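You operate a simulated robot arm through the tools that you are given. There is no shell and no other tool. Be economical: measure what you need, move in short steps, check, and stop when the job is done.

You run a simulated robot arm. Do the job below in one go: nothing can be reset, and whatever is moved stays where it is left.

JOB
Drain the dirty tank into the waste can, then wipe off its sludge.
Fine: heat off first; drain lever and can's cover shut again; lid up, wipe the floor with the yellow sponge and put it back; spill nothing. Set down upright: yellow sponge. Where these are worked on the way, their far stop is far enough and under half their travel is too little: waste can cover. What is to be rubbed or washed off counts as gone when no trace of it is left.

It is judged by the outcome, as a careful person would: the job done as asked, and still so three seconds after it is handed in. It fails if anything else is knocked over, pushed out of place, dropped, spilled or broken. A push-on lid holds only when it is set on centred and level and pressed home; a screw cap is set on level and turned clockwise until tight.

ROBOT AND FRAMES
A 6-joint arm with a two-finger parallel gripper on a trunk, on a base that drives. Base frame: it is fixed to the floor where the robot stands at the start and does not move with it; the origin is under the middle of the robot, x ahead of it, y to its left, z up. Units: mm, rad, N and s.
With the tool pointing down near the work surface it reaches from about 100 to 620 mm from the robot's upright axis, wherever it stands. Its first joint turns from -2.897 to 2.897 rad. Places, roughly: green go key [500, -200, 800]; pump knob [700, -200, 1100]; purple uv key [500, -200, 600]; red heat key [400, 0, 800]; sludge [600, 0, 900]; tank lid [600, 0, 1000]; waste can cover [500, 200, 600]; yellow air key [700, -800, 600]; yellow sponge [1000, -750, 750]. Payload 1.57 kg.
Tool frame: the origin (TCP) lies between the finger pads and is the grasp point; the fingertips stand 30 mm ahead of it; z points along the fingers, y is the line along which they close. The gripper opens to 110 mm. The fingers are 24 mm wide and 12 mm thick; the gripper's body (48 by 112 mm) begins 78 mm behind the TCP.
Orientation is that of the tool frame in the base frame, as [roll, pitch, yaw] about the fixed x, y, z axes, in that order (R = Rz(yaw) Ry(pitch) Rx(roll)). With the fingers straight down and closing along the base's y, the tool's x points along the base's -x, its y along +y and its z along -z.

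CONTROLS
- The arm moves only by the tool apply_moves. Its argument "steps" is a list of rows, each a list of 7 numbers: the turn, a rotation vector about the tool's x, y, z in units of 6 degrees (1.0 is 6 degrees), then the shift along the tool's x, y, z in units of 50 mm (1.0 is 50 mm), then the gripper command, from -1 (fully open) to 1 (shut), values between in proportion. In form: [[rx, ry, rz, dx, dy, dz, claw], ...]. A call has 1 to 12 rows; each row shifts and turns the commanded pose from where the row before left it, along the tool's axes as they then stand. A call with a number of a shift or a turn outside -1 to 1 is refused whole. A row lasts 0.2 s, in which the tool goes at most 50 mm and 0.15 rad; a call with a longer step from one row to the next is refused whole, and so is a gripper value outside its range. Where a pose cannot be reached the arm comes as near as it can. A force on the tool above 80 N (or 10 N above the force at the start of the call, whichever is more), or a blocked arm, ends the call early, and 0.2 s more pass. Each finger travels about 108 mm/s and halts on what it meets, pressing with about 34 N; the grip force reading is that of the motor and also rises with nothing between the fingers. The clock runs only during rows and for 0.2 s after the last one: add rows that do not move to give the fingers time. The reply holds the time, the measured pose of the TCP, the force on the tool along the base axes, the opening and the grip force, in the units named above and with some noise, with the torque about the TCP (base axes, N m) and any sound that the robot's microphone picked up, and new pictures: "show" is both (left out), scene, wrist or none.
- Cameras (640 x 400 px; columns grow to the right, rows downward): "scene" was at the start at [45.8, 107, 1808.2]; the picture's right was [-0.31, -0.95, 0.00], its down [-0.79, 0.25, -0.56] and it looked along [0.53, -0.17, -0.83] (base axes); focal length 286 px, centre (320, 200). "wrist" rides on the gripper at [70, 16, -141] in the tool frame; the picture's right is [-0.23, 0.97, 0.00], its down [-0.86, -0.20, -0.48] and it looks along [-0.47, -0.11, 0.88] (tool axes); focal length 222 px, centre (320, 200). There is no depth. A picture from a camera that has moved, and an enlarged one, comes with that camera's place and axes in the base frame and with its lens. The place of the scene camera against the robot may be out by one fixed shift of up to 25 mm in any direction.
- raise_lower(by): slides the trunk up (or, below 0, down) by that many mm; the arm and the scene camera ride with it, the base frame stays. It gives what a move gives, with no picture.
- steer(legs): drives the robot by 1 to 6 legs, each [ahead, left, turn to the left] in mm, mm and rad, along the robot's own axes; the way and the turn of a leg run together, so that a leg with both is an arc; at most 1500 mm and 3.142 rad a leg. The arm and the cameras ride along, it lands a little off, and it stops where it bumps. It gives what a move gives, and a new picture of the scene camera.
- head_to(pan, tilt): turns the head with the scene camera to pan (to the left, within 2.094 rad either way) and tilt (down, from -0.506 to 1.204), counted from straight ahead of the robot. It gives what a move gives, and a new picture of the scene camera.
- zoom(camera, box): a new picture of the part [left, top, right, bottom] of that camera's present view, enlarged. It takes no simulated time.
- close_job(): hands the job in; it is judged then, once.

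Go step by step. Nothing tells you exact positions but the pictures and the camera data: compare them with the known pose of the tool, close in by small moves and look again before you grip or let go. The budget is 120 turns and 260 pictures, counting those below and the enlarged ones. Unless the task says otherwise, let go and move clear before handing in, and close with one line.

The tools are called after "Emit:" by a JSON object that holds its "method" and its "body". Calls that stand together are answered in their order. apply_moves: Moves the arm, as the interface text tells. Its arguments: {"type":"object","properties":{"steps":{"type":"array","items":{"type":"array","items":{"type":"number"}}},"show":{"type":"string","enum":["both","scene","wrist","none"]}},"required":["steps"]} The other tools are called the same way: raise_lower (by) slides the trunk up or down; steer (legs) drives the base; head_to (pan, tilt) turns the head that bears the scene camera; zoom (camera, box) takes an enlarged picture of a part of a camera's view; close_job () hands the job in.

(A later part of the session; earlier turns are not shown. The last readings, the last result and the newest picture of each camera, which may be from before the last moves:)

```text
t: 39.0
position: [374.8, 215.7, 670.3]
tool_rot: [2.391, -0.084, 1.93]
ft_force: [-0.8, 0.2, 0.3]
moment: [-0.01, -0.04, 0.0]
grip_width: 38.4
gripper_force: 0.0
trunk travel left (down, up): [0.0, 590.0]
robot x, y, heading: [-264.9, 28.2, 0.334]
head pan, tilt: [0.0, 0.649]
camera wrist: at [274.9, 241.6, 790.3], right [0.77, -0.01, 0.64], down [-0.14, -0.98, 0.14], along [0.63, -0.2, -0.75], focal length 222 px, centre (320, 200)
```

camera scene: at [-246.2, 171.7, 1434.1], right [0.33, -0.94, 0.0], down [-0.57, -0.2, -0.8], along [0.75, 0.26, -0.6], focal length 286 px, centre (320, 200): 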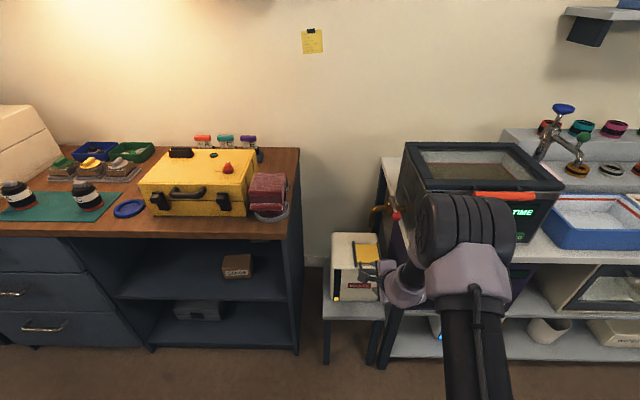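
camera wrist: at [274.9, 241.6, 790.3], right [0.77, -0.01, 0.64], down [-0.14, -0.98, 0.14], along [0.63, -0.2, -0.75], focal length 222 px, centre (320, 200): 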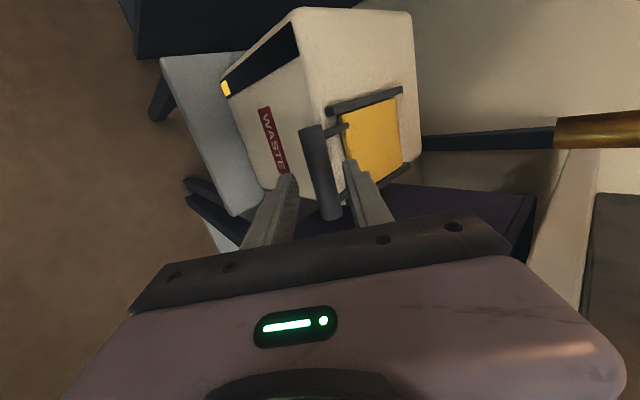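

Emit:
{"method": "apply_moves", "body": {"steps": [[0, 0, 0, 0, 0, 0.25, 0.3], [0, 0, 0, 0, 0, 0.2, 0.3], [0, 0, 0, 0, 0, 0, 0.3]]}}

Emit:
{"method": "zoom", "body": {"camera": "wrist", "box": [220, 80, 460, 240]}}

```text
t: 39.8
position: [390.4, 223.4, 654.4]
tool_rot: [2.391, -0.084, 1.93]
ft_force: [-0.3, -0.2, 0.3]
moment: [0.01, 0.01, 0.01]
grip_width: 38.6
gripper_force: 0.1
trunk travel left (down, up): [0.0, 590.0]
robot x, y, heading: [-261.6, 31.1, 0.329]
head pan, tilt: [0.0, 0.649]
camera scene: at [-246.2, 171.7, 1434.1], right [0.33, -0.94, 0.0], down [-0.57, -0.2, -0.8], along [0.75, 0.26, -0.6], focal length 286 px, centre (320, 200)
camera wrist: at [289.8, 247.7, 773.9], right [0.77, -0.01, 0.64], down [-0.14, -0.98, 0.14], along [0.63, -0.2, -0.75], focal length 222 px, centre (320, 200)
```

scene: 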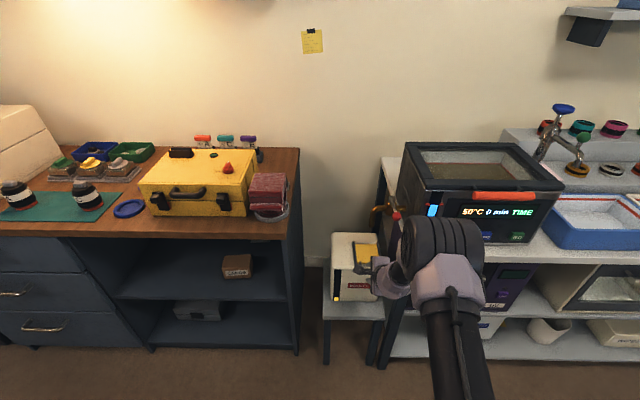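
wrist: 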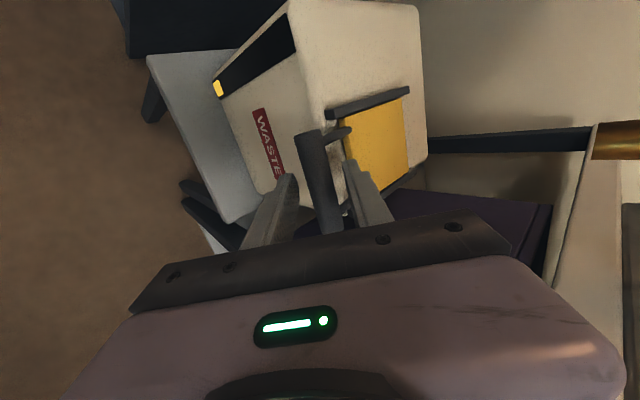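

```text
2.50 times, centred on (340, 160) of wrist
camera zoom: at [289.8, 247.7, 773.9], right [0.77, -0.01, 0.64], down [-0.14, -0.98, 0.14], along [0.63, -0.2, -0.75], focal length 555 px, centre (270, 300)
```

zoom: 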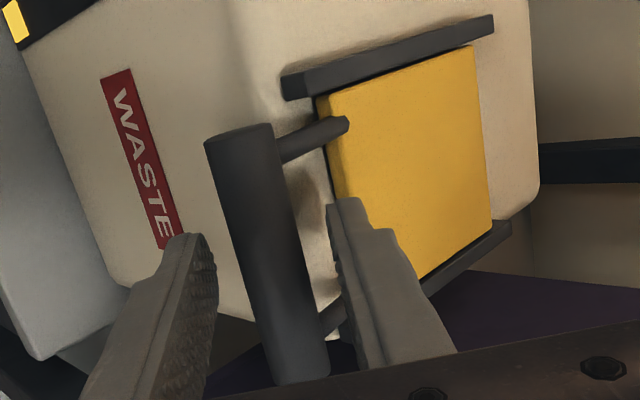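

Emit:
{"method": "apply_moves", "body": {"steps": [[0, 0, 0, 0, 0, 0, 1], [0, 0, 0, 0, 0, 0, 1], [0, 0, 0, 0, 0, 0, 1], [0, 0, 0, 0, -0.15, -0.14, 1], [0, 0, 0, 0, -0.15, -0.14, 1], [0, 0, 0, 0, 0, 0, 1]], "show": "wrist"}}

```text
t: 41.2
position: [369.2, 214.0, 655.0]
tool_rot: [2.39, -0.085, 1.933]
ft_force: [-1.9, 5.8, 2.4]
moment: [-0.01, -0.09, 1.19]
grip_width: 19.6
gripper_force: 33.2
trunk travel left (down, up): [0.0, 590.0]
robot x, y, heading: [-262.1, 30.6, 0.33]
head pan, tilt: [0.0, 0.649]
camera wrist: at [269.7, 241.1, 774.4], right [0.77, -0.01, 0.64], down [-0.14, -0.98, 0.14], along [0.63, -0.2, -0.75], focal length 222 px, centre (320, 200)
```

wrist: 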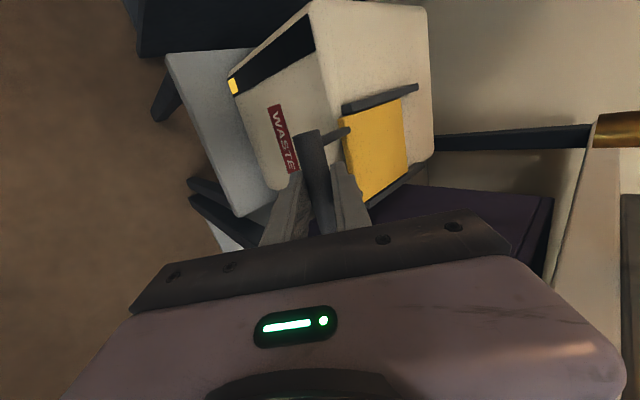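

Emit:
{"method": "apply_moves", "body": {"steps": [[0, 0, 0, 0, -0.29, -0.27, 1], [0, 0, 0, 0, -0.29, -0.27, 1], [0, 0, 0, 0, -0.29, -0.27, 1], [0, 0, 0, 0, 0, 0, 1]], "show": "wrist"}}

```text
t: 42.2
position: [314.5, 195.8, 655.4]
tool_rot: [2.387, -0.082, 1.93]
ft_force: [6.1, 27.4, 10.9]
moment: [-0.24, -0.44, 0.87]
grip_width: 19.8
gripper_force: 32.9
trunk travel left (down, up): [0.0, 590.0]
robot x, y, heading: [-262.7, 31.0, 0.335]
head pan, tilt: [0.0, 0.649]
camera wrist: at [214.2, 221.1, 774.1], right [0.76, -0.01, 0.65], down [-0.14, -0.98, 0.14], along [0.63, -0.2, -0.75], focal length 222 px, centre (320, 200)
```

wrist: 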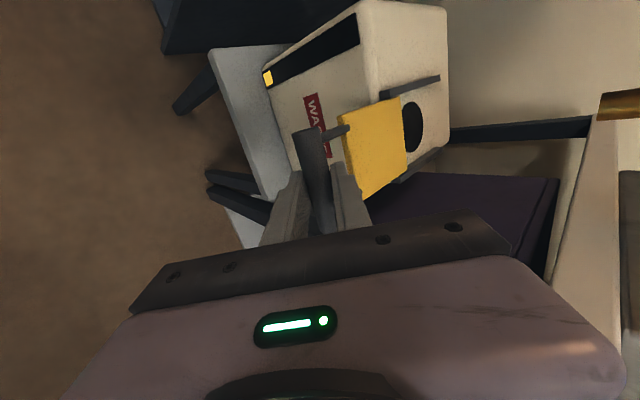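

Emit:
{"method": "apply_moves", "body": {"steps": [[0, 0, 0, 0.06, 0, 0, 1], [0, 0, 0, 0.02, -0.2, -0.19, 1], [0, 0, 0, 0.02, -0.2, -0.19, 1], [0, 0, 0, 0, 0, 0, 1]]}}

```text
t: 43.0
position: [303.5, 191.6, 664.7]
tool_rot: [2.355, -0.083, 1.925]
ft_force: [25.6, 8.7, 12.1]
moment: [-0.29, -0.88, 0.66]
grip_width: 19.3
gripper_force: 33.6
trunk travel left (down, up): [0.0, 590.0]
robot x, y, heading: [-260.3, 31.8, 0.334]
head pan, tilt: [0.0, 0.649]
stopped in row 4: the force on the tool passed its limit at 84 N (the readings are from after the stop); the commanded pose is now the measured one
camera scene: at [-243.7, 172.3, 1433.9], right [0.33, -0.94, 0.0], down [-0.57, -0.2, -0.8], along [0.75, 0.26, -0.61], focal length 286 px, centre (320, 200)
camera wrist: at [200.5, 217.4, 781.4], right [0.74, -0.03, 0.67], down [-0.15, -0.98, 0.12], along [0.65, -0.19, -0.73], focal length 222 px, centre (320, 200)
```

scene: 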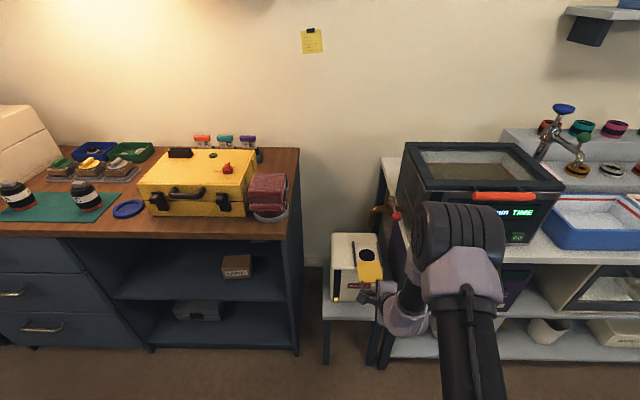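
wrist: 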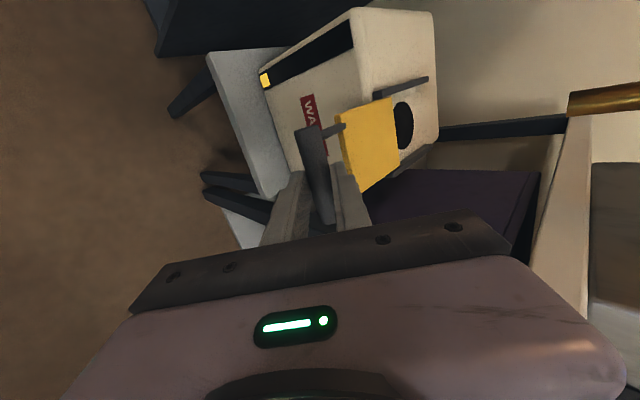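

Emit:
{"method": "apply_moves", "body": {"steps": [[0, 0, 0, 0, 0, 0, 0.3], [0, 0, 0, 0, 0, 0, 0.3], [0, 0, 0, 0, 0, -0.6, 0.3], [0, 0, 0, 0, 0, -1, 0.3], [0, 0, 0, 0, 0, -0.6, 0.3]]}}

Emit:
{"method": "zoom", "body": {"camera": "scene", "box": [310, 190, 430, 320]}}

Emit:
{"method": "zoom", "body": {"camera": "wrist", "box": [200, 0, 640, 250]}}

```text
t: 44.2
position: [227.9, 156.5, 741.3]
tool_rot: [2.362, -0.084, 1.924]
ft_force: [0.0, 0.2, 0.4]
moment: [-0.02, 0.01, -0.01]
grip_width: 38.4
gripper_force: 0.1
trunk travel left (down, up): [0.0, 590.0]
robot x, y, heading: [-260.0, 32.0, 0.333]
head pan, tilt: [0.0, 0.649]
camera scene: at [-245.3, 171.6, 1434.1], right [0.33, -0.94, 0.0], down [-0.57, -0.2, -0.8], along [0.75, 0.26, -0.6], focal length 286 px, centre (320, 200)
camera wrist: at [124.2, 181.7, 858.8], right [0.75, -0.03, 0.66], down [-0.15, -0.98, 0.13], along [0.65, -0.19, -0.74], focal length 222 px, centre (320, 200)
```

scene: 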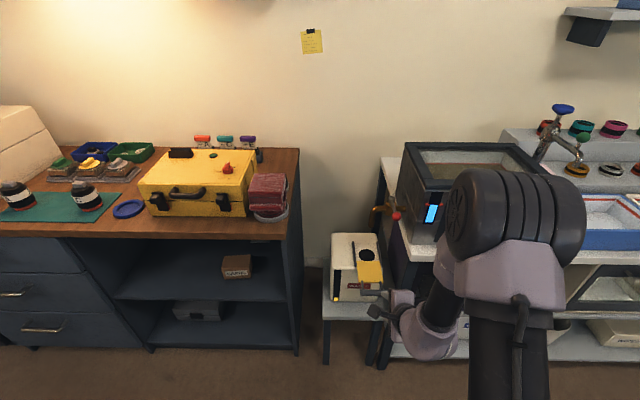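
wrist: 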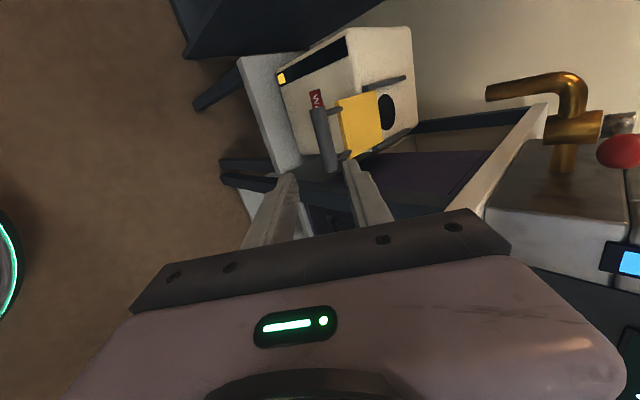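

```text
3.08 times, centred on (370, 255) of scene
camera zoom: at [-245.3, 171.6, 1434.1], right [0.33, -0.94, 0.0], down [-0.57, -0.2, -0.8], along [0.75, 0.26, -0.6], focal length 880 px, centre (166, 31)
```

zoom: 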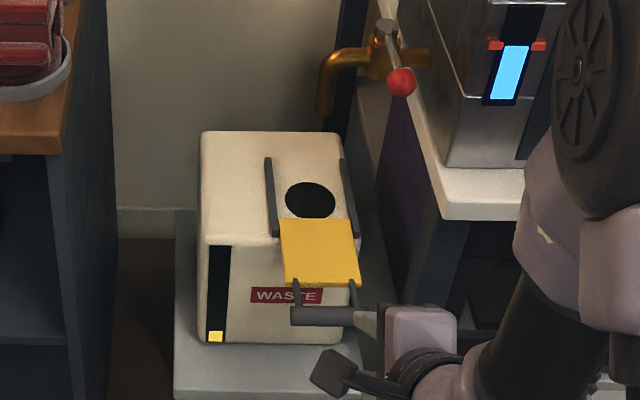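

```text
1.45 times, centred on (420, 125) of wrist
camera zoom: at [124.2, 181.7, 858.8], right [0.75, -0.03, 0.66], down [-0.15, -0.98, 0.13], along [0.65, -0.19, -0.74], focal length 323 px, centre (174, 309)
```

zoom: 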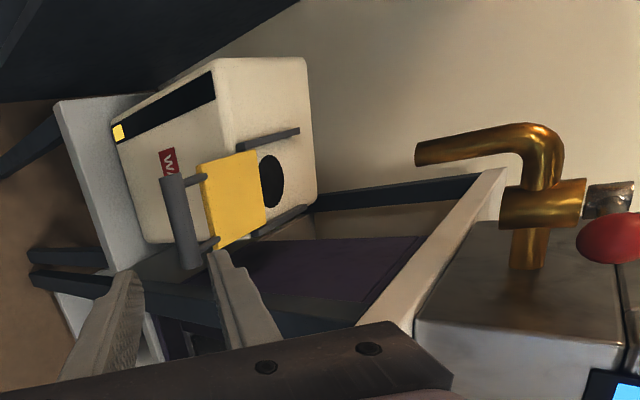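

Emit:
{"method": "apply_moves", "body": {"steps": [[0, 0, 0, 0, 0.42, -0.85, 0.3], [0, 0, 0, 0, 0.42, -0.85, 0.3], [0, 0, 0, 0, 0.42, -0.85, 0.3], [0, 0, 0, 0, 0.42, -0.85, 0.3], [0, 0, -1, 0, 0, 0, 0], [0, 0, -1, 0, 0, 0, 0], [0, 0, -1, 0, 0, 0, 0], [0, 0, -1, 0, 0, 0, 0], [0, 0, -1, 0, 0, 0, 0], [0, 0, -1, 0, 0, 0, 0], [0, 0, -1, 0, 0, 0, 0]], "show": "none"}}

Emit:
{"method": "apply_moves", "body": {"steps": [[0, 0, -1, 0, 0, 0, 0], [0, 0, -1, 0, 0, 0, 0], [0, 0, -1, 0, 0, 0, 0], [0, 0, -1, 0, 0, 0, 0], [0, 0, -1, 0, 0, 0, 0], [0, 0, -1, 0, 0, 0, 0], [0, 0, -1, 0, 0, 0, 0], [0, 0, -0.3, 0, 0, 0, 0]], "show": "wrist"}}

```text
t: 46.6
position: [178.9, 123.2, 920.4]
tool_rot: [2.459, 0.42, 2.473]
ft_force: [-0.1, 0.2, 0.1]
moment: [0.02, 0.01, 0.03]
grip_width: 55.0
gripper_force: 0.1
trunk travel left (down, up): [0.0, 590.0]
robot x, y, heading: [-261.0, 28.1, 0.334]
head pan, tilt: [0.0, 0.649]
```

```text
t: 48.4
position: [179.2, 122.5, 920.2]
tool_rot: [2.955, 0.764, -2.968]
ft_force: [0.3, -0.2, 0.9]
moment: [0.01, -0.01, 0.03]
grip_width: 55.0
gripper_force: 0.1
trunk travel left (down, up): [0.0, 590.0]
robot x, y, heading: [-261.6, 32.7, 0.334]
head pan, tilt: [0.0, 0.649]
camera wrist: at [34.7, 86.9, 973.8], right [-0.13, 0.95, 0.29], down [0.36, -0.23, 0.9], along [0.92, 0.22, -0.31], focal length 222 px, centre (320, 200)
```

wrist: 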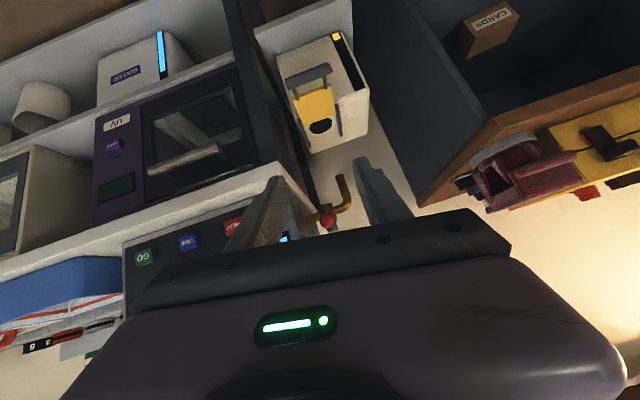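

Emit:
{"method": "steer", "body": {"legs": [[140, 0, 0]]}}

Emit:
{"method": "apply_moves", "body": {"steps": [[0, 0, -1, 0, 0, 0, 0], [0, 0, -0.5, 0, 0, 0, 0], [0, 0, 0, 0, 0, 0, 0]], "show": "wrist"}}

```text
t: 49.7
position: [311.7, 167.7, 920.7]
tool_rot: [2.953, 0.763, -2.975]
ft_force: [1.4, -0.2, 0.3]
moment: [-0.02, -0.01, 0.0]
grip_width: 55.2
gripper_force: 0.1
trunk travel left (down, up): [0.0, 590.0]
robot x, y, heading: [-128.5, 75.8, 0.331]
head pan, tilt: [0.0, 0.649]
camera scene: at [-112.9, 217.2, 1434.1], right [0.33, -0.95, 0.0], down [-0.57, -0.2, -0.8], along [0.75, 0.26, -0.6], focal length 286 px, centre (320, 200)
```

scene: 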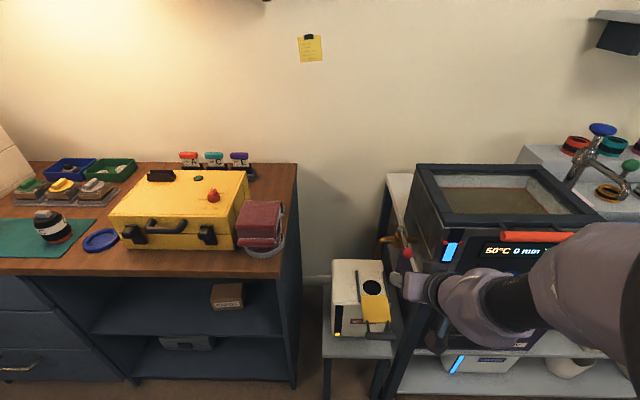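

```text
t: 50.5
position: [310.4, 168.1, 919.3]
tool_rot: [3.106, 0.784, -2.753]
ft_force: [0.0, -0.3, 0.1]
moment: [-0.03, 0.01, 0.0]
grip_width: 55.0
gripper_force: 0.2
trunk travel left (down, up): [0.0, 590.0]
robot x, y, heading: [-127.0, 74.4, 0.335]
head pan, tilt: [0.0, 0.649]
camera wrist: at [168.3, 121.3, 971.1], right [-0.24, 0.95, 0.18], down [0.34, -0.1, 0.94], along [0.91, 0.29, -0.3], focal length 222 px, centre (320, 200)
```

wrist: 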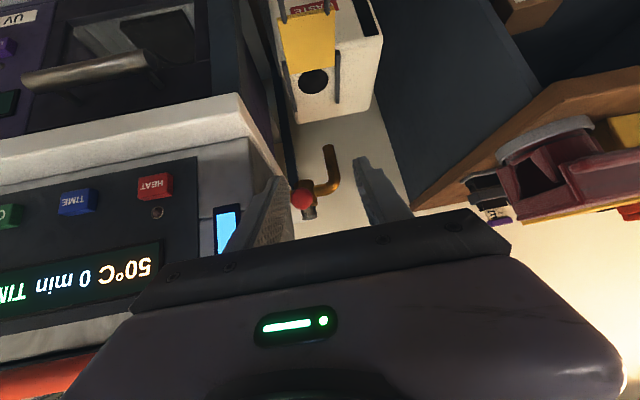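

Emit:
{"method": "apply_moves", "body": {"steps": [[0, 0, 0, -0.52, -0.35, 0, 0.2], [0, 0, 0, -0.52, -0.35, 0, 0.2], [0, 0, 0, 0, 0, 0.6, 0.2], [0, 0, 0, 0, 0, 0.6, 0.2], [0, 0, 0, 0, 0, 0, 0.2]], "show": "both"}}

```text
t: 51.7
position: [397.4, 164.4, 911.0]
tool_rot: [3.108, 0.782, -2.753]
ft_force: [0.1, -0.3, 0.3]
moment: [-0.02, -0.02, -0.03]
grip_width: 44.1
gripper_force: 0.1
trunk travel left (down, up): [0.0, 590.0]
robot x, y, heading: [-128.4, 75.9, 0.332]
head pan, tilt: [0.0, 0.649]
camera scene: at [-112.9, 217.1, 1434.1], right [0.33, -0.95, 0.0], down [-0.57, -0.2, -0.8], along [0.75, 0.26, -0.6], focal length 286 px, centre (320, 200)
camera wrist: at [254.4, 120.0, 962.2], right [-0.24, 0.95, 0.18], down [0.34, -0.1, 0.94], along [0.91, 0.29, -0.3], focal length 222 px, centre (320, 200)
```

scene: 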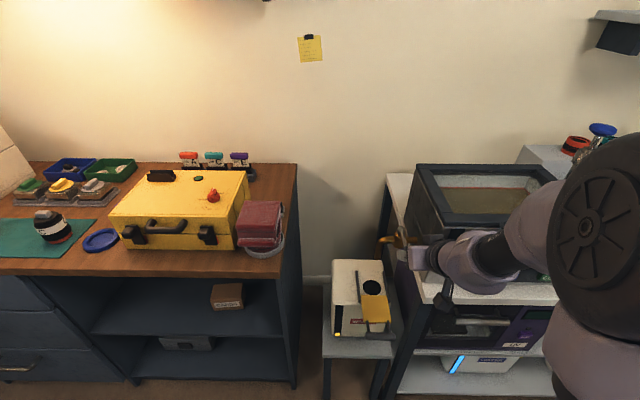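
wrist: 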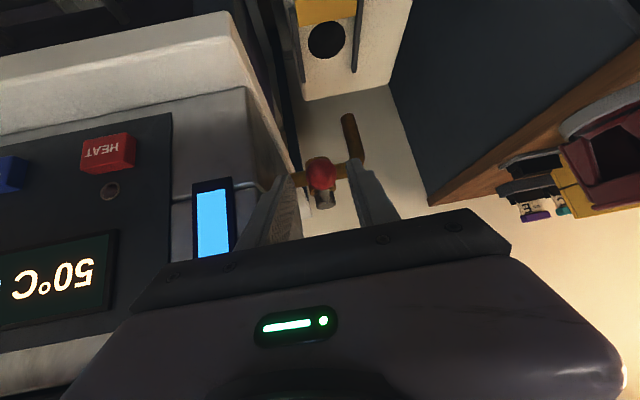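

Emit:
{"method": "apply_moves", "body": {"steps": [[0, 0, 0, 0, 0.07, 0.4, 0.2], [0, 0, 0, 0, 0, 0.38, 0.2], [0, 0, 0, 0, 0, 0, 0.2], [0, 0, 0, 0, 0, 0, 1], [0, 0, 0, 0, 0, 0, 1]], "show": "wrist"}}

```text
t: 52.9
position: [419.8, 181.3, 884.7]
tool_rot: [3.106, 0.782, -2.753]
ft_force: [-0.2, 0.3, -0.4]
moment: [0.14, -0.31, 0.0]
grip_width: 27.4
gripper_force: 38.7
trunk travel left (down, up): [0.0, 590.0]
robot x, y, heading: [-126.4, 74.5, 0.333]
head pan, tilt: [0.0, 0.649]
camera wrist: at [278.4, 134.8, 936.3], right [-0.24, 0.95, 0.18], down [0.34, -0.1, 0.94], along [0.91, 0.29, -0.3], focal length 222 px, centre (320, 200)
```

wrist: 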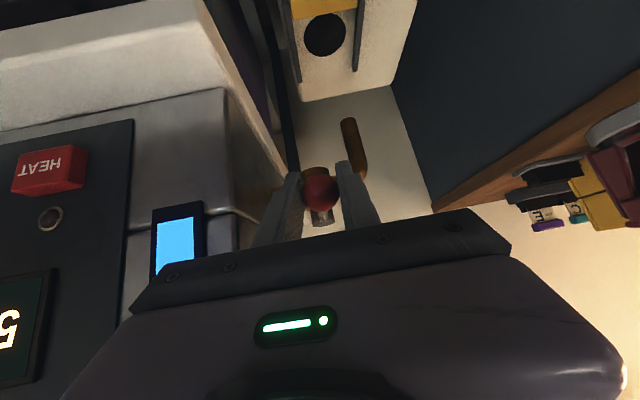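

Emit:
{"method": "apply_moves", "body": {"steps": [[0, 0, 0, -0.015, 0.15, 0.02, 1], [0, 0, 0, -0.015, 0.14, 0.02, 1], [0, 0, 0, 0, 0, 0, 1]], "show": "wrist"}}

```text
t: 53.7
position: [417.9, 195.3, 885.2]
tool_rot: [3.106, 0.784, -2.755]
ft_force: [4.1, -4.4, 6.3]
moment: [0.07, -0.32, -0.32]
grip_width: 27.3
gripper_force: 38.0
trunk travel left (down, up): [0.0, 590.0]
robot x, y, heading: [-128.8, 73.8, 0.328]
head pan, tilt: [0.0, 0.649]
camera wrist: at [275.6, 148.6, 935.8], right [-0.24, 0.95, 0.19], down [0.33, -0.1, 0.94], along [0.91, 0.29, -0.3], focal length 222 px, centre (320, 200)
```

wrist: 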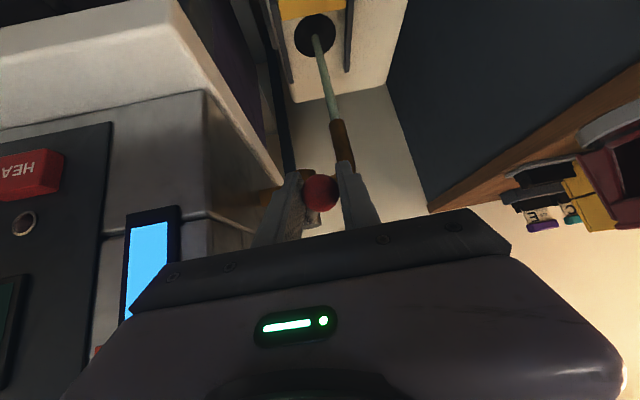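

Emit:
{"method": "apply_moves", "body": {"steps": [[0, 0, 0, -0.06, 0.22, 0.08, 1], [0, 0, 0, -0.06, 0.2, 0.08, 1], [0, 0, 0, 0, 0, 0, 1], [0, 0, 0, 0, 0, 0, 1], [0, 0, 0, 0, 0, 0, 1], [0, 0, 0, 0, 0, 0, 1], [0, 0, 0, 0, 0, 0, 1], [0, 0, 0, 0, 0, 0, 1], [0, 0, 0, 0, 0, 0, 1], [0, 0, 0, 0, 0, 0, 1], [0, 0, 0, 0, 0, 0, 1]], "show": "both"}}

```text
t: 56.1
position: [416.8, 217.7, 881.3]
tool_rot: [3.106, 0.775, -2.757]
ft_force: [-22.2, -12.3, -40.1]
moment: [0.02, 0.25, -1.22]
grip_width: 27.5
gripper_force: 38.0
trunk travel left (down, up): [0.0, 590.0]
robot x, y, heading: [-128.4, 71.2, 0.333]
head pan, tilt: [0.0, 0.649]
camera scene: at [-112.3, 216.7, 1434.0], right [0.33, -0.95, 0.0], down [-0.57, -0.2, -0.8], along [0.75, 0.26, -0.6], focal length 286 px, centre (320, 200)
camera wrist: at [274.5, 172.1, 933.2], right [-0.24, 0.95, 0.18], down [0.34, -0.09, 0.94], along [0.91, 0.29, -0.3], focal length 222 px, centre (320, 200)
```

scene: 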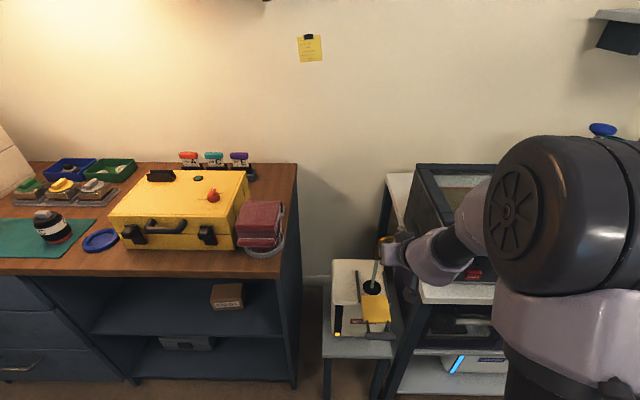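
wrist: 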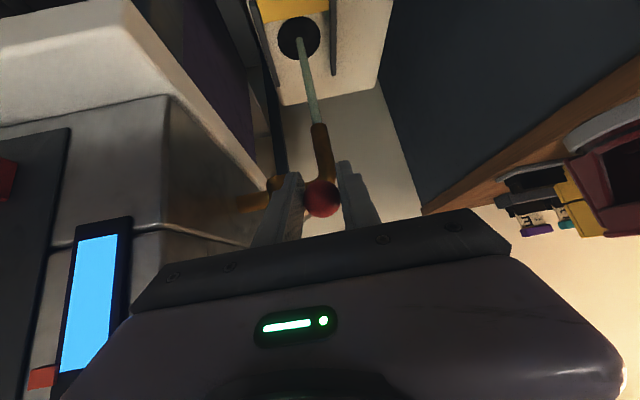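

Emit:
{"method": "apply_moves", "body": {"steps": [[0, 0, 0, 0.1, 0, 0.01, 1], [0, 0, 0, 0, 0, 0, 1], [0, 0, 0, 0, 0, 0, 1], [0, 0, 0, 0, 0, 0, 1], [0, 0, 0, 0, 0, 0, 1], [0, 0, 0, 0, 0, 0, 1], [0, 0, 0, 0, 0, 0, 1], [0, 0, 0, 0, 0, 0, 1], [0, 0, 0, 0, 0, 0, 1], [0, 0, 0, 0, 0, 0, 1], [0, 0, 0, 0, 0, 0, 1], [0, 0, 0, 0, 0, 0, 1]], "show": "wrist"}}

```text
t: 58.7
position: [415.4, 217.2, 881.5]
tool_rot: [3.104, 0.784, -2.756]
ft_force: [14.5, -2.4, 9.3]
moment: [0.15, 0.08, -0.1]
grip_width: 27.7
gripper_force: 37.6
trunk travel left (down, up): [0.0, 590.0]
robot x, y, heading: [-129.8, 70.1, 0.332]
head pan, tilt: [0.0, 0.649]
camera wrist: at [273.5, 171.1, 931.9], right [-0.24, 0.95, 0.19], down [0.33, -0.1, 0.94], along [0.91, 0.29, -0.3], focal length 222 px, centre (320, 200)
```

wrist: 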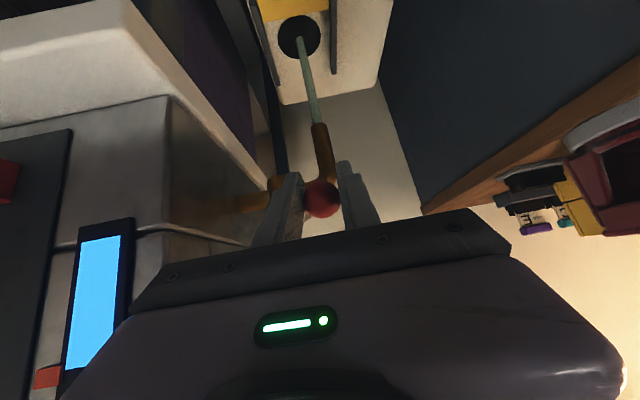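

Emit:
{"method": "apply_moves", "body": {"steps": [[0, 0, 0, 0, 0, 0, 1], [0, 0, 0, 0, 0, 0, 1], [0, 0, 0, 0, 0, 0, 1], [0, 0, 0, 0, 0, 0, 1], [0, 0, 0, 0, 0, 0, 1], [0, 0, 0, 0, 0, 0, 1], [0, 0, 0, 0, 0, 0, 1], [0, 0, 0, 0, 0, 0, 1], [0, 0, 0, 0, 0, 0, 1], [0, 0, 0, 0, 0, 0, 1], [0, 0, 0, 0, 0, 0, 1], [0, 0, 0, 0, 0, 0, 1]], "show": "none"}}

Emit:
{"method": "apply_moves", "body": {"steps": [[0, 0, 0, 0, 0, 0, 1], [0, 0, 0, 0, 0, 0, 1], [0, 0, 0, 0, 0, 0, 1], [0, 0, 0, 0, 0, 0, 1], [0, 0, 0, 0, 0, 0, 1], [0, 0, 0, 0, 0, 0, 1], [0, 0, 0, 0, 0, 0, 1], [0, 0, 0, 0, 0, 0, 1], [0, 0, 0, 0, 0, 0, 1], [0, 0, 0, 0, 0, 0, 1], [0, 0, 0, 0, 0, 0, 1], [0, 0, 0, 0, 0, 0, 1]], "show": "both"}}

```text
t: 61.3
position: [415.4, 217.2, 880.6]
tool_rot: [3.104, 0.782, -2.756]
ft_force: [20.0, -4.3, 17.9]
moment: [0.02, -0.2, -0.06]
grip_width: 27.5
gripper_force: 37.7
trunk travel left (down, up): [0.0, 590.0]
robot x, y, heading: [-129.2, 73.4, 0.328]
head pan, tilt: [0.0, 0.649]
```

```text
t: 63.9
position: [415.8, 218.1, 880.5]
tool_rot: [3.106, 0.783, -2.756]
ft_force: [18.1, -3.4, 15.8]
moment: [0.12, -0.12, -0.08]
grip_width: 27.5
gripper_force: 37.9
trunk travel left (down, up): [0.0, 590.0]
robot x, y, heading: [-127.9, 76.0, 0.329]
head pan, tilt: [0.0, 0.649]
camera scene: at [-112.2, 216.3, 1434.2], right [0.33, -0.95, 0.0], down [-0.57, -0.2, -0.8], along [0.75, 0.26, -0.6], focal length 286 px, centre (320, 200)
camera wrist: at [273.0, 170.9, 931.5], right [-0.24, 0.95, 0.19], down [0.34, -0.1, 0.94], along [0.91, 0.29, -0.3], focal length 222 px, centre (320, 200)
```

scene: 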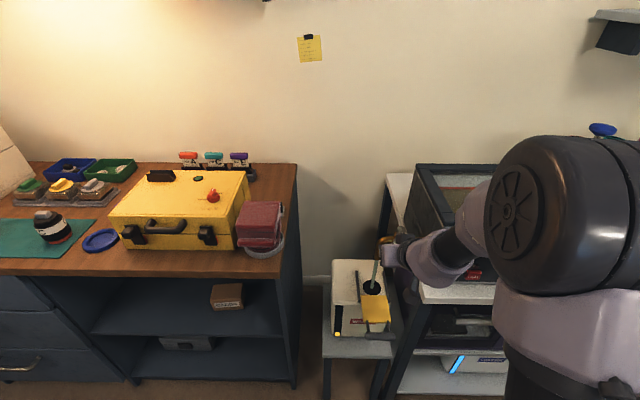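
wrist: 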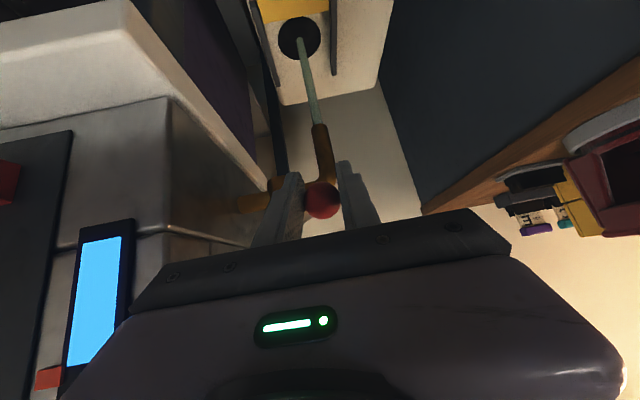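

Emit:
{"method": "apply_moves", "body": {"steps": [[0, 0, 0, -0.186, 0.28, 0.14, 1], [0, 0, 0, -0.168, 0.244, 0.176, 1], [0, 0, 0, 0, 0, 0, 1]], "show": "wrist"}}

```text
t: 64.7
position: [426.0, 251.2, 878.7]
tool_rot: [3.105, 0.775, -2.755]
ft_force: [10.6, -13.3, -16.1]
moment: [0.12, -0.08, -0.5]
grip_width: 27.3
gripper_force: 37.8
trunk travel left (down, up): [0.0, 590.0]
robot x, y, heading: [-127.7, 71.5, 0.335]
head pan, tilt: [0.0, 0.649]
camera wrist: at [284.3, 205.2, 931.0], right [-0.24, 0.95, 0.18], down [0.34, -0.1, 0.94], along [0.91, 0.29, -0.3], focal length 222 px, centre (320, 200)
```

wrist: 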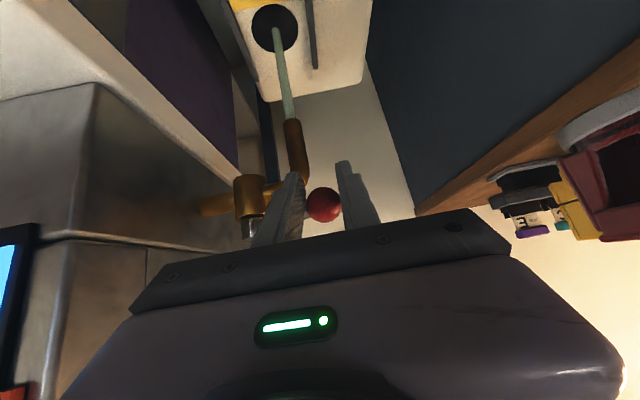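

Emit:
{"method": "apply_moves", "body": {"steps": [[0, 0, 0, -0.16, 0.18, 0.206, 1], [0, 0, 0, -0.18, 0.13, 0.225, 1], [0, 0, 0, 0, 0, 0, 1], [0, 0, 0, 0, 0, 0, 1], [0, 0, 0, 0, 0, 0, 1], [0, 0, 0, 0, 0, 0, 1], [0, 0, 0, 0, 0, 0, 1], [0, 0, 0, 0, 0, 0, 1], [0, 0, 0, 0, 0, 0, 1]], "show": "both"}}

```text
t: 66.7
position: [443.7, 279.0, 878.7]
tool_rot: [3.108, 0.778, -2.754]
ft_force: [-26.3, 12.5, -13.4]
moment: [0.08, 0.44, 0.22]
grip_width: 0.2
gripper_force: 21.1
trunk travel left (down, up): [0.0, 590.0]
robot x, y, heading: [-130.0, 76.4, 0.331]
head pan, tilt: [0.0, 0.649]
camera scene: at [-114.9, 219.0, 1433.8], right [0.33, -0.95, 0.0], down [-0.57, -0.2, -0.8], along [0.75, 0.26, -0.6], focal length 286 px, centre (320, 200)
camera wrist: at [300.5, 233.1, 930.7], right [-0.24, 0.95, 0.18], down [0.34, -0.09, 0.94], along [0.91, 0.29, -0.3], focal length 222 px, centre (320, 200)
```

scene: 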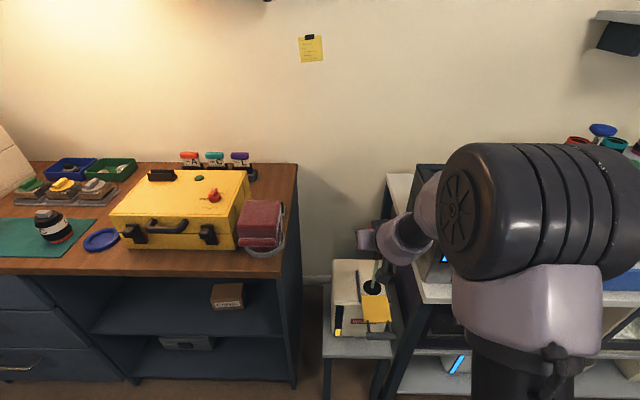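
wrist: 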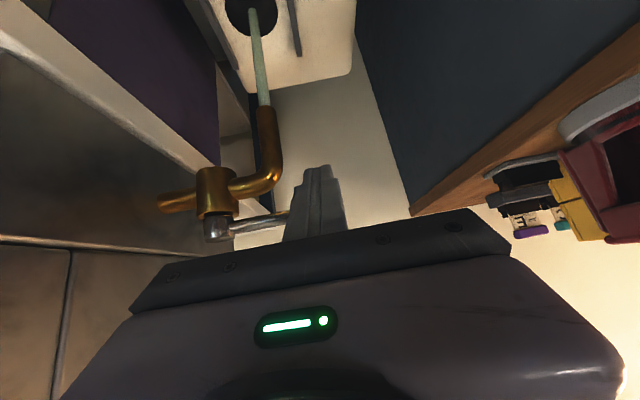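

Emit:
{"method": "apply_moves", "body": {"steps": [[0, 0, 0, 0, 0, -0.5, 1], [0, 0, 0, 0, 0, -1, 1], [0, 0, 0, 0, 0, -1, 1], [0, 0, 0, 0.5, 0, -0.5, 0.3], [0, 0, 0, 0, 0, 0, 0.3]], "show": "both"}}

```text
t: 67.9
position: [331.7, 226.3, 970.3]
tool_rot: [3.106, 0.781, -2.755]
ft_force: [-0.6, -0.5, -0.2]
moment: [-0.03, 0.04, 0.01]
grip_width: 38.5
gripper_force: 0.1
trunk travel left (down, up): [0.0, 590.0]
robot x, y, heading: [-126.0, 70.9, 0.326]
head pan, tilt: [0.0, 0.649]
camera scene: at [-113.1, 217.1, 1434.1], right [0.33, -0.95, 0.0], down [-0.57, -0.2, -0.8], along [0.75, 0.26, -0.6], focal length 286 px, centre (320, 200)
camera wrist: at [190.2, 180.1, 1021.3], right [-0.24, 0.95, 0.18], down [0.34, -0.1, 0.94], along [0.91, 0.29, -0.3], focal length 222 px, centre (320, 200)
```

scene: 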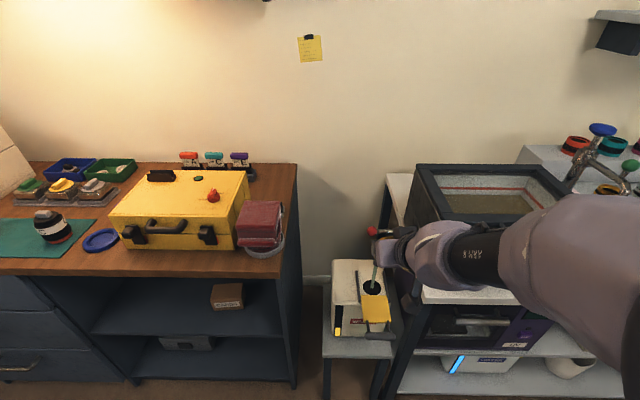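
wrist: 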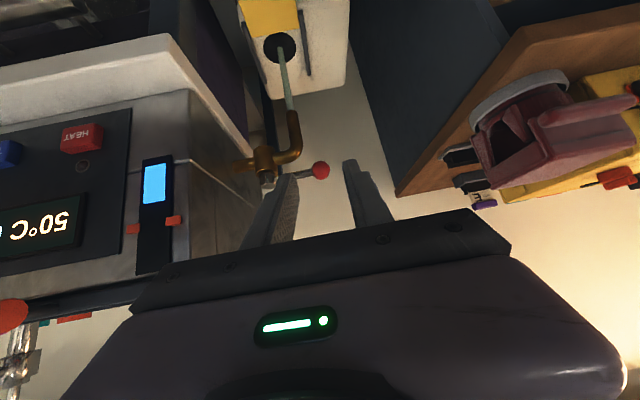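

Emit:
{"method": "apply_moves", "body": {"steps": [[0, 0, 0, 0, 0, 0, 0.3], [0, 0, 0, 0, 0, 0, 0.3], [0, 0, 0, 0, 0, 0, 0.3], [0, 0, 0, 0, 0, 0, 0.3], [0, 0, 0, 0, 0, 0, 0.3], [0, 0, 0, 0, 0, 0, 0.3], [0, 0, 0, 0, 0, 0, 0.3], [0, 0, 0, 0, 0, 0, 0.3], [0, 0, 0, 0, 0, 0, 0.3], [0, 0, 0, 0, 0, 0, 0.3], [0, 0, 0, 0, 0, 0, 0.3], [0, 0, 0, 0, 0, 0, 0.3]], "show": "none"}}

Emit:
{"method": "apply_moves", "body": {"steps": [[0, 0, 0, 0, 0, 0, 0.3], [0, 0, 0, 0, 0, 0, 0.3], [0, 0, 0, 0, 0, 0, 0.3], [0, 0, 0, 0, 0, 0, 0.3], [0, 0, 0, 0, 0, 0, 0.3], [0, 0, 0, 0, 0, 0, 0.3], [0, 0, 0, 0, 0, 0, 0.3], [0, 0, 0, 0, 0, 0, 0.3], [0, 0, 0, 0, 0, 0, 0.3], [0, 0, 0, 0, 0, 0, 0.3], [0, 0, 0, 0, 0, 0, 0.3], [0, 0, 0, 0, 0, 0, 0.3]], "show": "none"}}

Emit:
{"method": "apply_moves", "body": {"steps": [[0, 0, 0, 0, 0, 0, 0.3], [0, 0, 0, 0, 0, 0, 0.3], [0, 0, 0, 0, 0, 0, 0.3], [0, 0, 0, 0, 0, 0, 0.3], [0, 0, 0, 0, 0, 0, 0.3], [0, 0, 0, 0, 0, 0, 0.3], [0, 0, 0, 0, 0, 0, 0.3], [0, 0, 0, 0, 0, 0, 0.3], [0, 0, 0, 0, 0, 0, 0.3], [0, 0, 0, 0, 0, 0, 0.3], [0, 0, 0, 0, 0, 0, 0.3], [0, 0, 0, 0, 0, 0, 0.3]], "show": "both"}}

```text
t: 70.5
position: [333.7, 226.3, 969.8]
tool_rot: [3.106, 0.781, -2.756]
ft_force: [0.6, -0.7, 0.5]
moment: [0.01, 0.0, 0.0]
grip_width: 38.5
gripper_force: 0.0
trunk travel left (down, up): [0.0, 590.0]
robot x, y, heading: [-128.8, 76.2, 0.332]
head pan, tilt: [0.0, 0.649]
```

```text
t: 73.1
position: [332.6, 225.8, 969.9]
tool_rot: [3.107, 0.781, -2.754]
ft_force: [-0.4, 0.3, -0.6]
moment: [-0.02, 0.0, -0.01]
grip_width: 38.5
gripper_force: 0.1
trunk travel left (down, up): [0.0, 590.0]
robot x, y, heading: [-128.0, 71.5, 0.332]
head pan, tilt: [0.0, 0.649]
```

```text
t: 75.7
position: [333.7, 226.1, 971.0]
tool_rot: [3.105, 0.781, -2.756]
ft_force: [0.1, 0.1, -0.2]
moment: [0.02, -0.04, 0.0]
grip_width: 38.3
gripper_force: 0.1
trunk travel left (down, up): [0.0, 590.0]
robot x, y, heading: [-129.6, 78.1, 0.337]
head pan, tilt: [0.0, 0.649]
camera scene: at [-113.1, 217.1, 1434.1], right [0.33, -0.95, 0.0], down [-0.57, -0.2, -0.8], along [0.75, 0.26, -0.6], focal length 286 px, centre (320, 200)
camera wrist: at [190.5, 180.3, 1021.1], right [-0.24, 0.95, 0.18], down [0.34, -0.1, 0.94], along [0.91, 0.29, -0.3], focal length 222 px, centre (320, 200)
```

scene: 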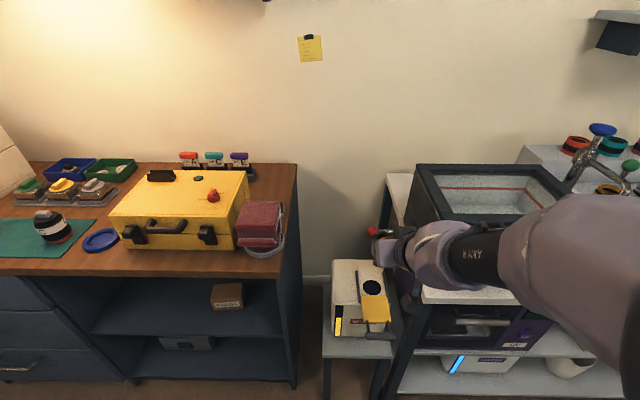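
wrist: 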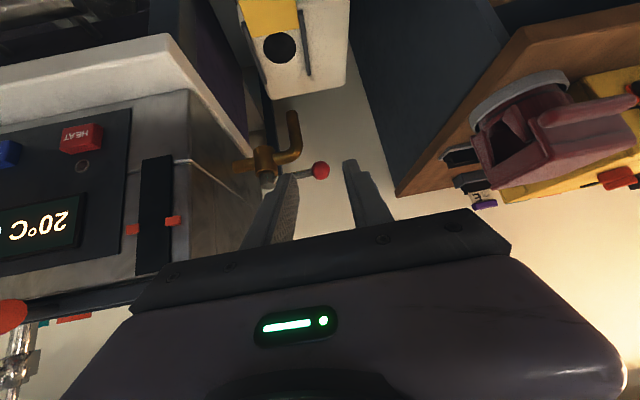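

Emit:
{"method": "apply_moves", "body": {"steps": [[0, 1, 0, 0, 0, 0, 1], [0, 1, 0, 0, 0, 0, 1], [0, 1, 0, 0, 0, 0, 1], [0, 1, 0, 0, 0, 0, 1], [0, 1, 0, 0, 0, 0, 1], [0, 1, 0, 0, 0, 0, 1], [0, 1, 0, 0, 0, 0, 1], [0, 0.45, 0, 0, 0, 0, 1], [0, 0, 0, 0, 0, -0.6, 1], [0, 0, 0, 0, 0, 0, 1]], "show": "none"}}

Emit:
{"method": "steer", "body": {"legs": [[70, 0, 0]]}}

Emit:
{"method": "zoom", "body": {"camera": "wrist", "box": [0, 0, 640, 400]}}

```text
t: 77.9
position: [329.7, 230.7, 1000.4]
tool_rot: [3.104, 0.067, -2.718]
ft_force: [0.1, 1.6, 0.8]
moment: [-0.01, 0.01, -0.01]
grip_width: 0.1
gripper_force: 21.4
out of reach, approached as far as the arm can: row 1, 2
trunk travel left (down, up): [0.0, 590.0]
robot x, y, heading: [-126.4, 76.6, 0.337]
head pan, tilt: [0.0, 0.649]
```

```text
t: 79.0
position: [395.1, 254.6, 999.3]
tool_rot: [3.103, 0.066, -2.716]
ft_force: [0.9, 0.6, -0.2]
moment: [0.01, 0.02, -0.02]
grip_width: 0.1
gripper_force: 21.5
trunk travel left (down, up): [0.0, 590.0]
robot x, y, heading: [-63.0, 98.3, 0.334]
head pan, tilt: [0.0, 0.649]
camera scene: at [-46.9, 240.1, 1434.0], right [0.33, -0.94, 0.0], down [-0.57, -0.2, -0.8], along [0.75, 0.26, -0.6], focal length 286 px, centre (320, 200)
```

scene: 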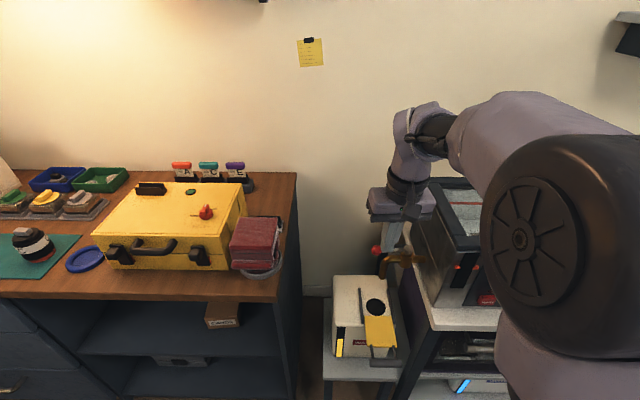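

```text
1.00 times, centred on (320, 200) of wrist (not enlarged: the box is as wide or as high as the picture)
camera zoom: at [319.6, 231.8, 1136.2], right [-0.2, 0.98, 0.05], down [0.84, 0.14, 0.53], along [0.51, 0.15, -0.85], focal length 222 px, centre (320, 200)
```

zoom: 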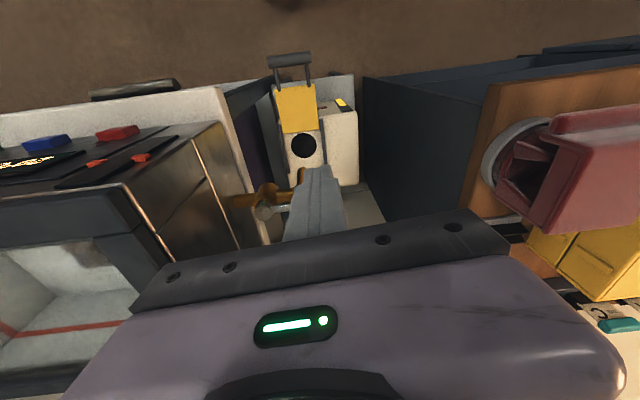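

Emit:
{"method": "apply_moves", "body": {"steps": [[0, 0.63, 1, 0, 0, 0, 1], [0, 0, 0, -0.82, -0.15, 0, 1], [0, 0, 0, -0.82, -0.15, 0, 1], [0, 0, 0, -0.82, -0.15, 0, 1], [0, 0, 0, 0, 0, 0.6, 1], [0, 0, 0, 0, 0, 0, 1]], "show": "both"}}

```text
t: 80.3
position: [521.5, 271.8, 969.3]
tool_rot: [3.098, -0.004, -2.82]
ft_force: [-0.5, 0.1, 0.7]
moment: [0.0, 0.01, 0.0]
grip_width: 0.0
gripper_force: 21.0
trunk travel left (down, up): [0.0, 590.0]
robot x, y, heading: [-60.9, 98.2, 0.335]
head pan, tilt: [0.0, 0.649]
camera scene: at [-47.5, 240.0, 1434.1], right [0.33, -0.94, 0.0], down [-0.57, -0.2, -0.8], along [0.75, 0.26, -0.6], focal length 286 px, centre (320, 200)
camera wrist: at [452.5, 259.5, 1112.1], right [-0.09, 0.99, 0.04], down [0.88, 0.06, 0.47], along [0.46, 0.08, -0.88], focal length 222 px, centre (320, 200)
```

scene: 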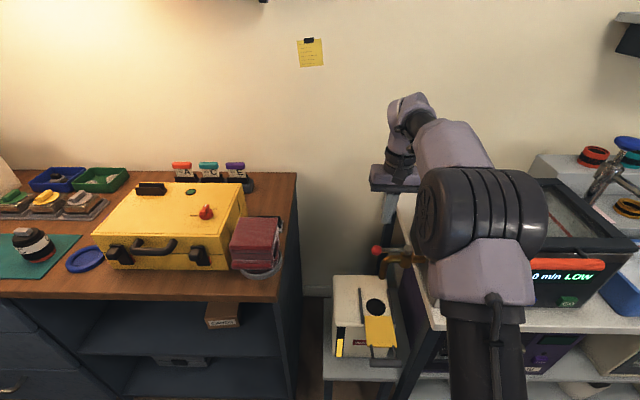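
wrist: 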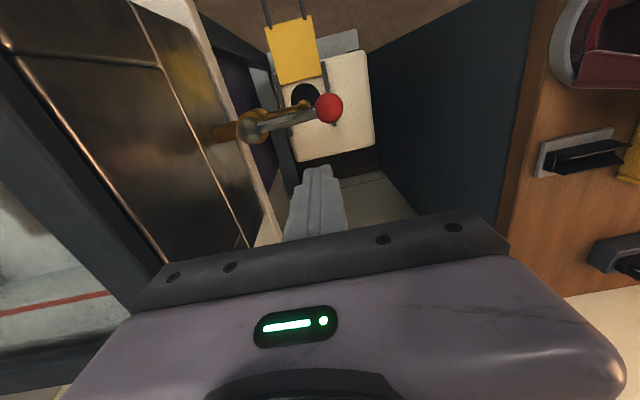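

Emit:
{"method": "apply_moves", "body": {"steps": [[0, 0, 0, 0, -0.04, 0.8, 1], [0, 0, 0, 0, 0, 0.8, 1], [0, 0, 0, 0.3, 0, 0, 1], [0, 0, 0, 0.3, 0, 0, 1], [0, 0, 0, 0, 0, 0, 1]], "show": "wrist"}}

```text
t: 81.5
position: [490.5, 267.9, 889.5]
tool_rot: [3.1, -0.003, -2.821]
ft_force: [-0.2, -0.2, 0.5]
moment: [0.03, 0.01, 0.03]
grip_width: 0.0
gripper_force: 21.3
trunk travel left (down, up): [0.0, 590.0]
robot x, y, heading: [-65.4, 96.9, 0.34]
head pan, tilt: [0.0, 0.649]
camera wrist: at [421.3, 253.9, 1030.9], right [-0.09, 0.99, 0.04], down [0.88, 0.06, 0.47], along [0.46, 0.08, -0.88], focal length 222 px, centre (320, 200)
```

wrist: 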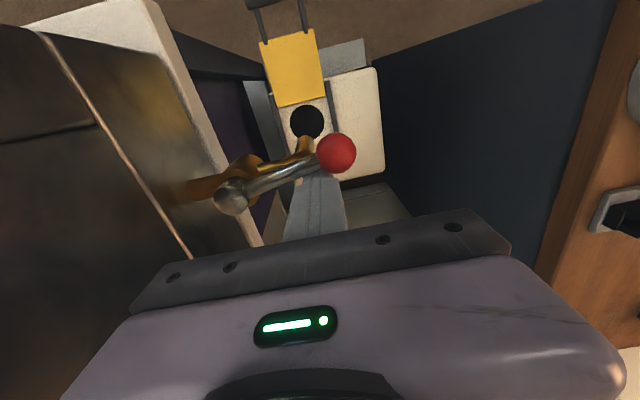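

Emit:
{"method": "apply_moves", "body": {"steps": [[0, 0, 0, 0.28, -0.14, 0, 1], [0, 0, 0, 0.24, -0.05, 0, 1], [0, 0, 0, 0.23, -0.05, 0, 1], [0, 0, 0, 0, 0, 0, 1]], "show": "wrist"}}

```text
t: 82.5
position: [458.6, 243.1, 886.2]
tool_rot: [3.099, -0.005, -2.818]
ft_force: [1.3, 0.6, 0.5]
moment: [0.01, 0.02, 0.02]
grip_width: 0.0
gripper_force: 21.7
trunk travel left (down, up): [0.0, 590.0]
robot x, y, heading: [-61.1, 95.9, 0.333]
head pan, tilt: [0.0, 0.649]
camera wrist: at [389.4, 230.3, 1027.5], right [-0.09, 0.99, 0.04], down [0.88, 0.06, 0.47], along [0.46, 0.08, -0.88], focal length 222 px, centre (320, 200)
```

wrist: 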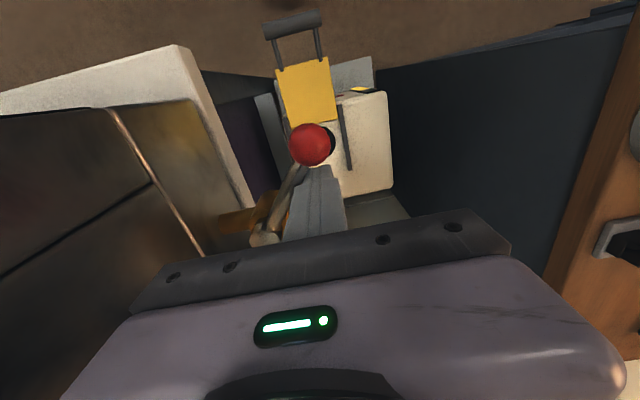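

Emit:
{"method": "apply_moves", "body": {"steps": [[0, 0, 0, 0.18, -0.14, 0, 1], [0, 0, 0, 0.18, -0.14, 0, 1], [0, 0, 0, 0.19, -0.33, 0, 1], [0, 0, 0, 0, 0, 0, 1]], "show": "wrist"}}

```text
t: 83.5
position: [442.1, 206.2, 885.5]
tool_rot: [3.099, -0.003, -2.818]
ft_force: [-0.8, -0.1, -0.2]
moment: [-0.02, -0.01, 0.0]
grip_width: 0.0
gripper_force: 21.1
trunk travel left (down, up): [0.0, 590.0]
robot x, y, heading: [-61.8, 100.3, 0.335]
head pan, tilt: [0.0, 0.649]
camera wrist: at [373.4, 192.5, 1027.6], right [-0.09, 0.99, 0.04], down [0.88, 0.06, 0.47], along [0.46, 0.08, -0.88], focal length 222 px, centre (320, 200)
```

wrist: 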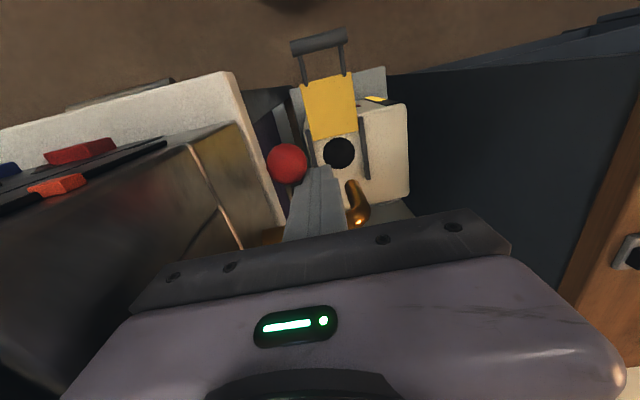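

Emit:
{"method": "apply_moves", "body": {"steps": [[0, 0, 0, 0, -0.08, 0, 1], [0, 0, 0, 0, -0.08, 0, 1], [0, 0, 0, 0, 0, 0, 1]], "show": "none"}}

```text
t: 84.3
position: [442.3, 202.2, 886.2]
tool_rot: [3.101, -0.007, -2.817]
ft_force: [-5.0, 34.8, -5.9]
moment: [0.18, -0.07, -0.33]
grip_width: 0.0
gripper_force: 21.0
trunk travel left (down, up): [0.0, 590.0]
robot x, y, heading: [-63.3, 98.7, 0.336]
head pan, tilt: [0.0, 0.649]
```

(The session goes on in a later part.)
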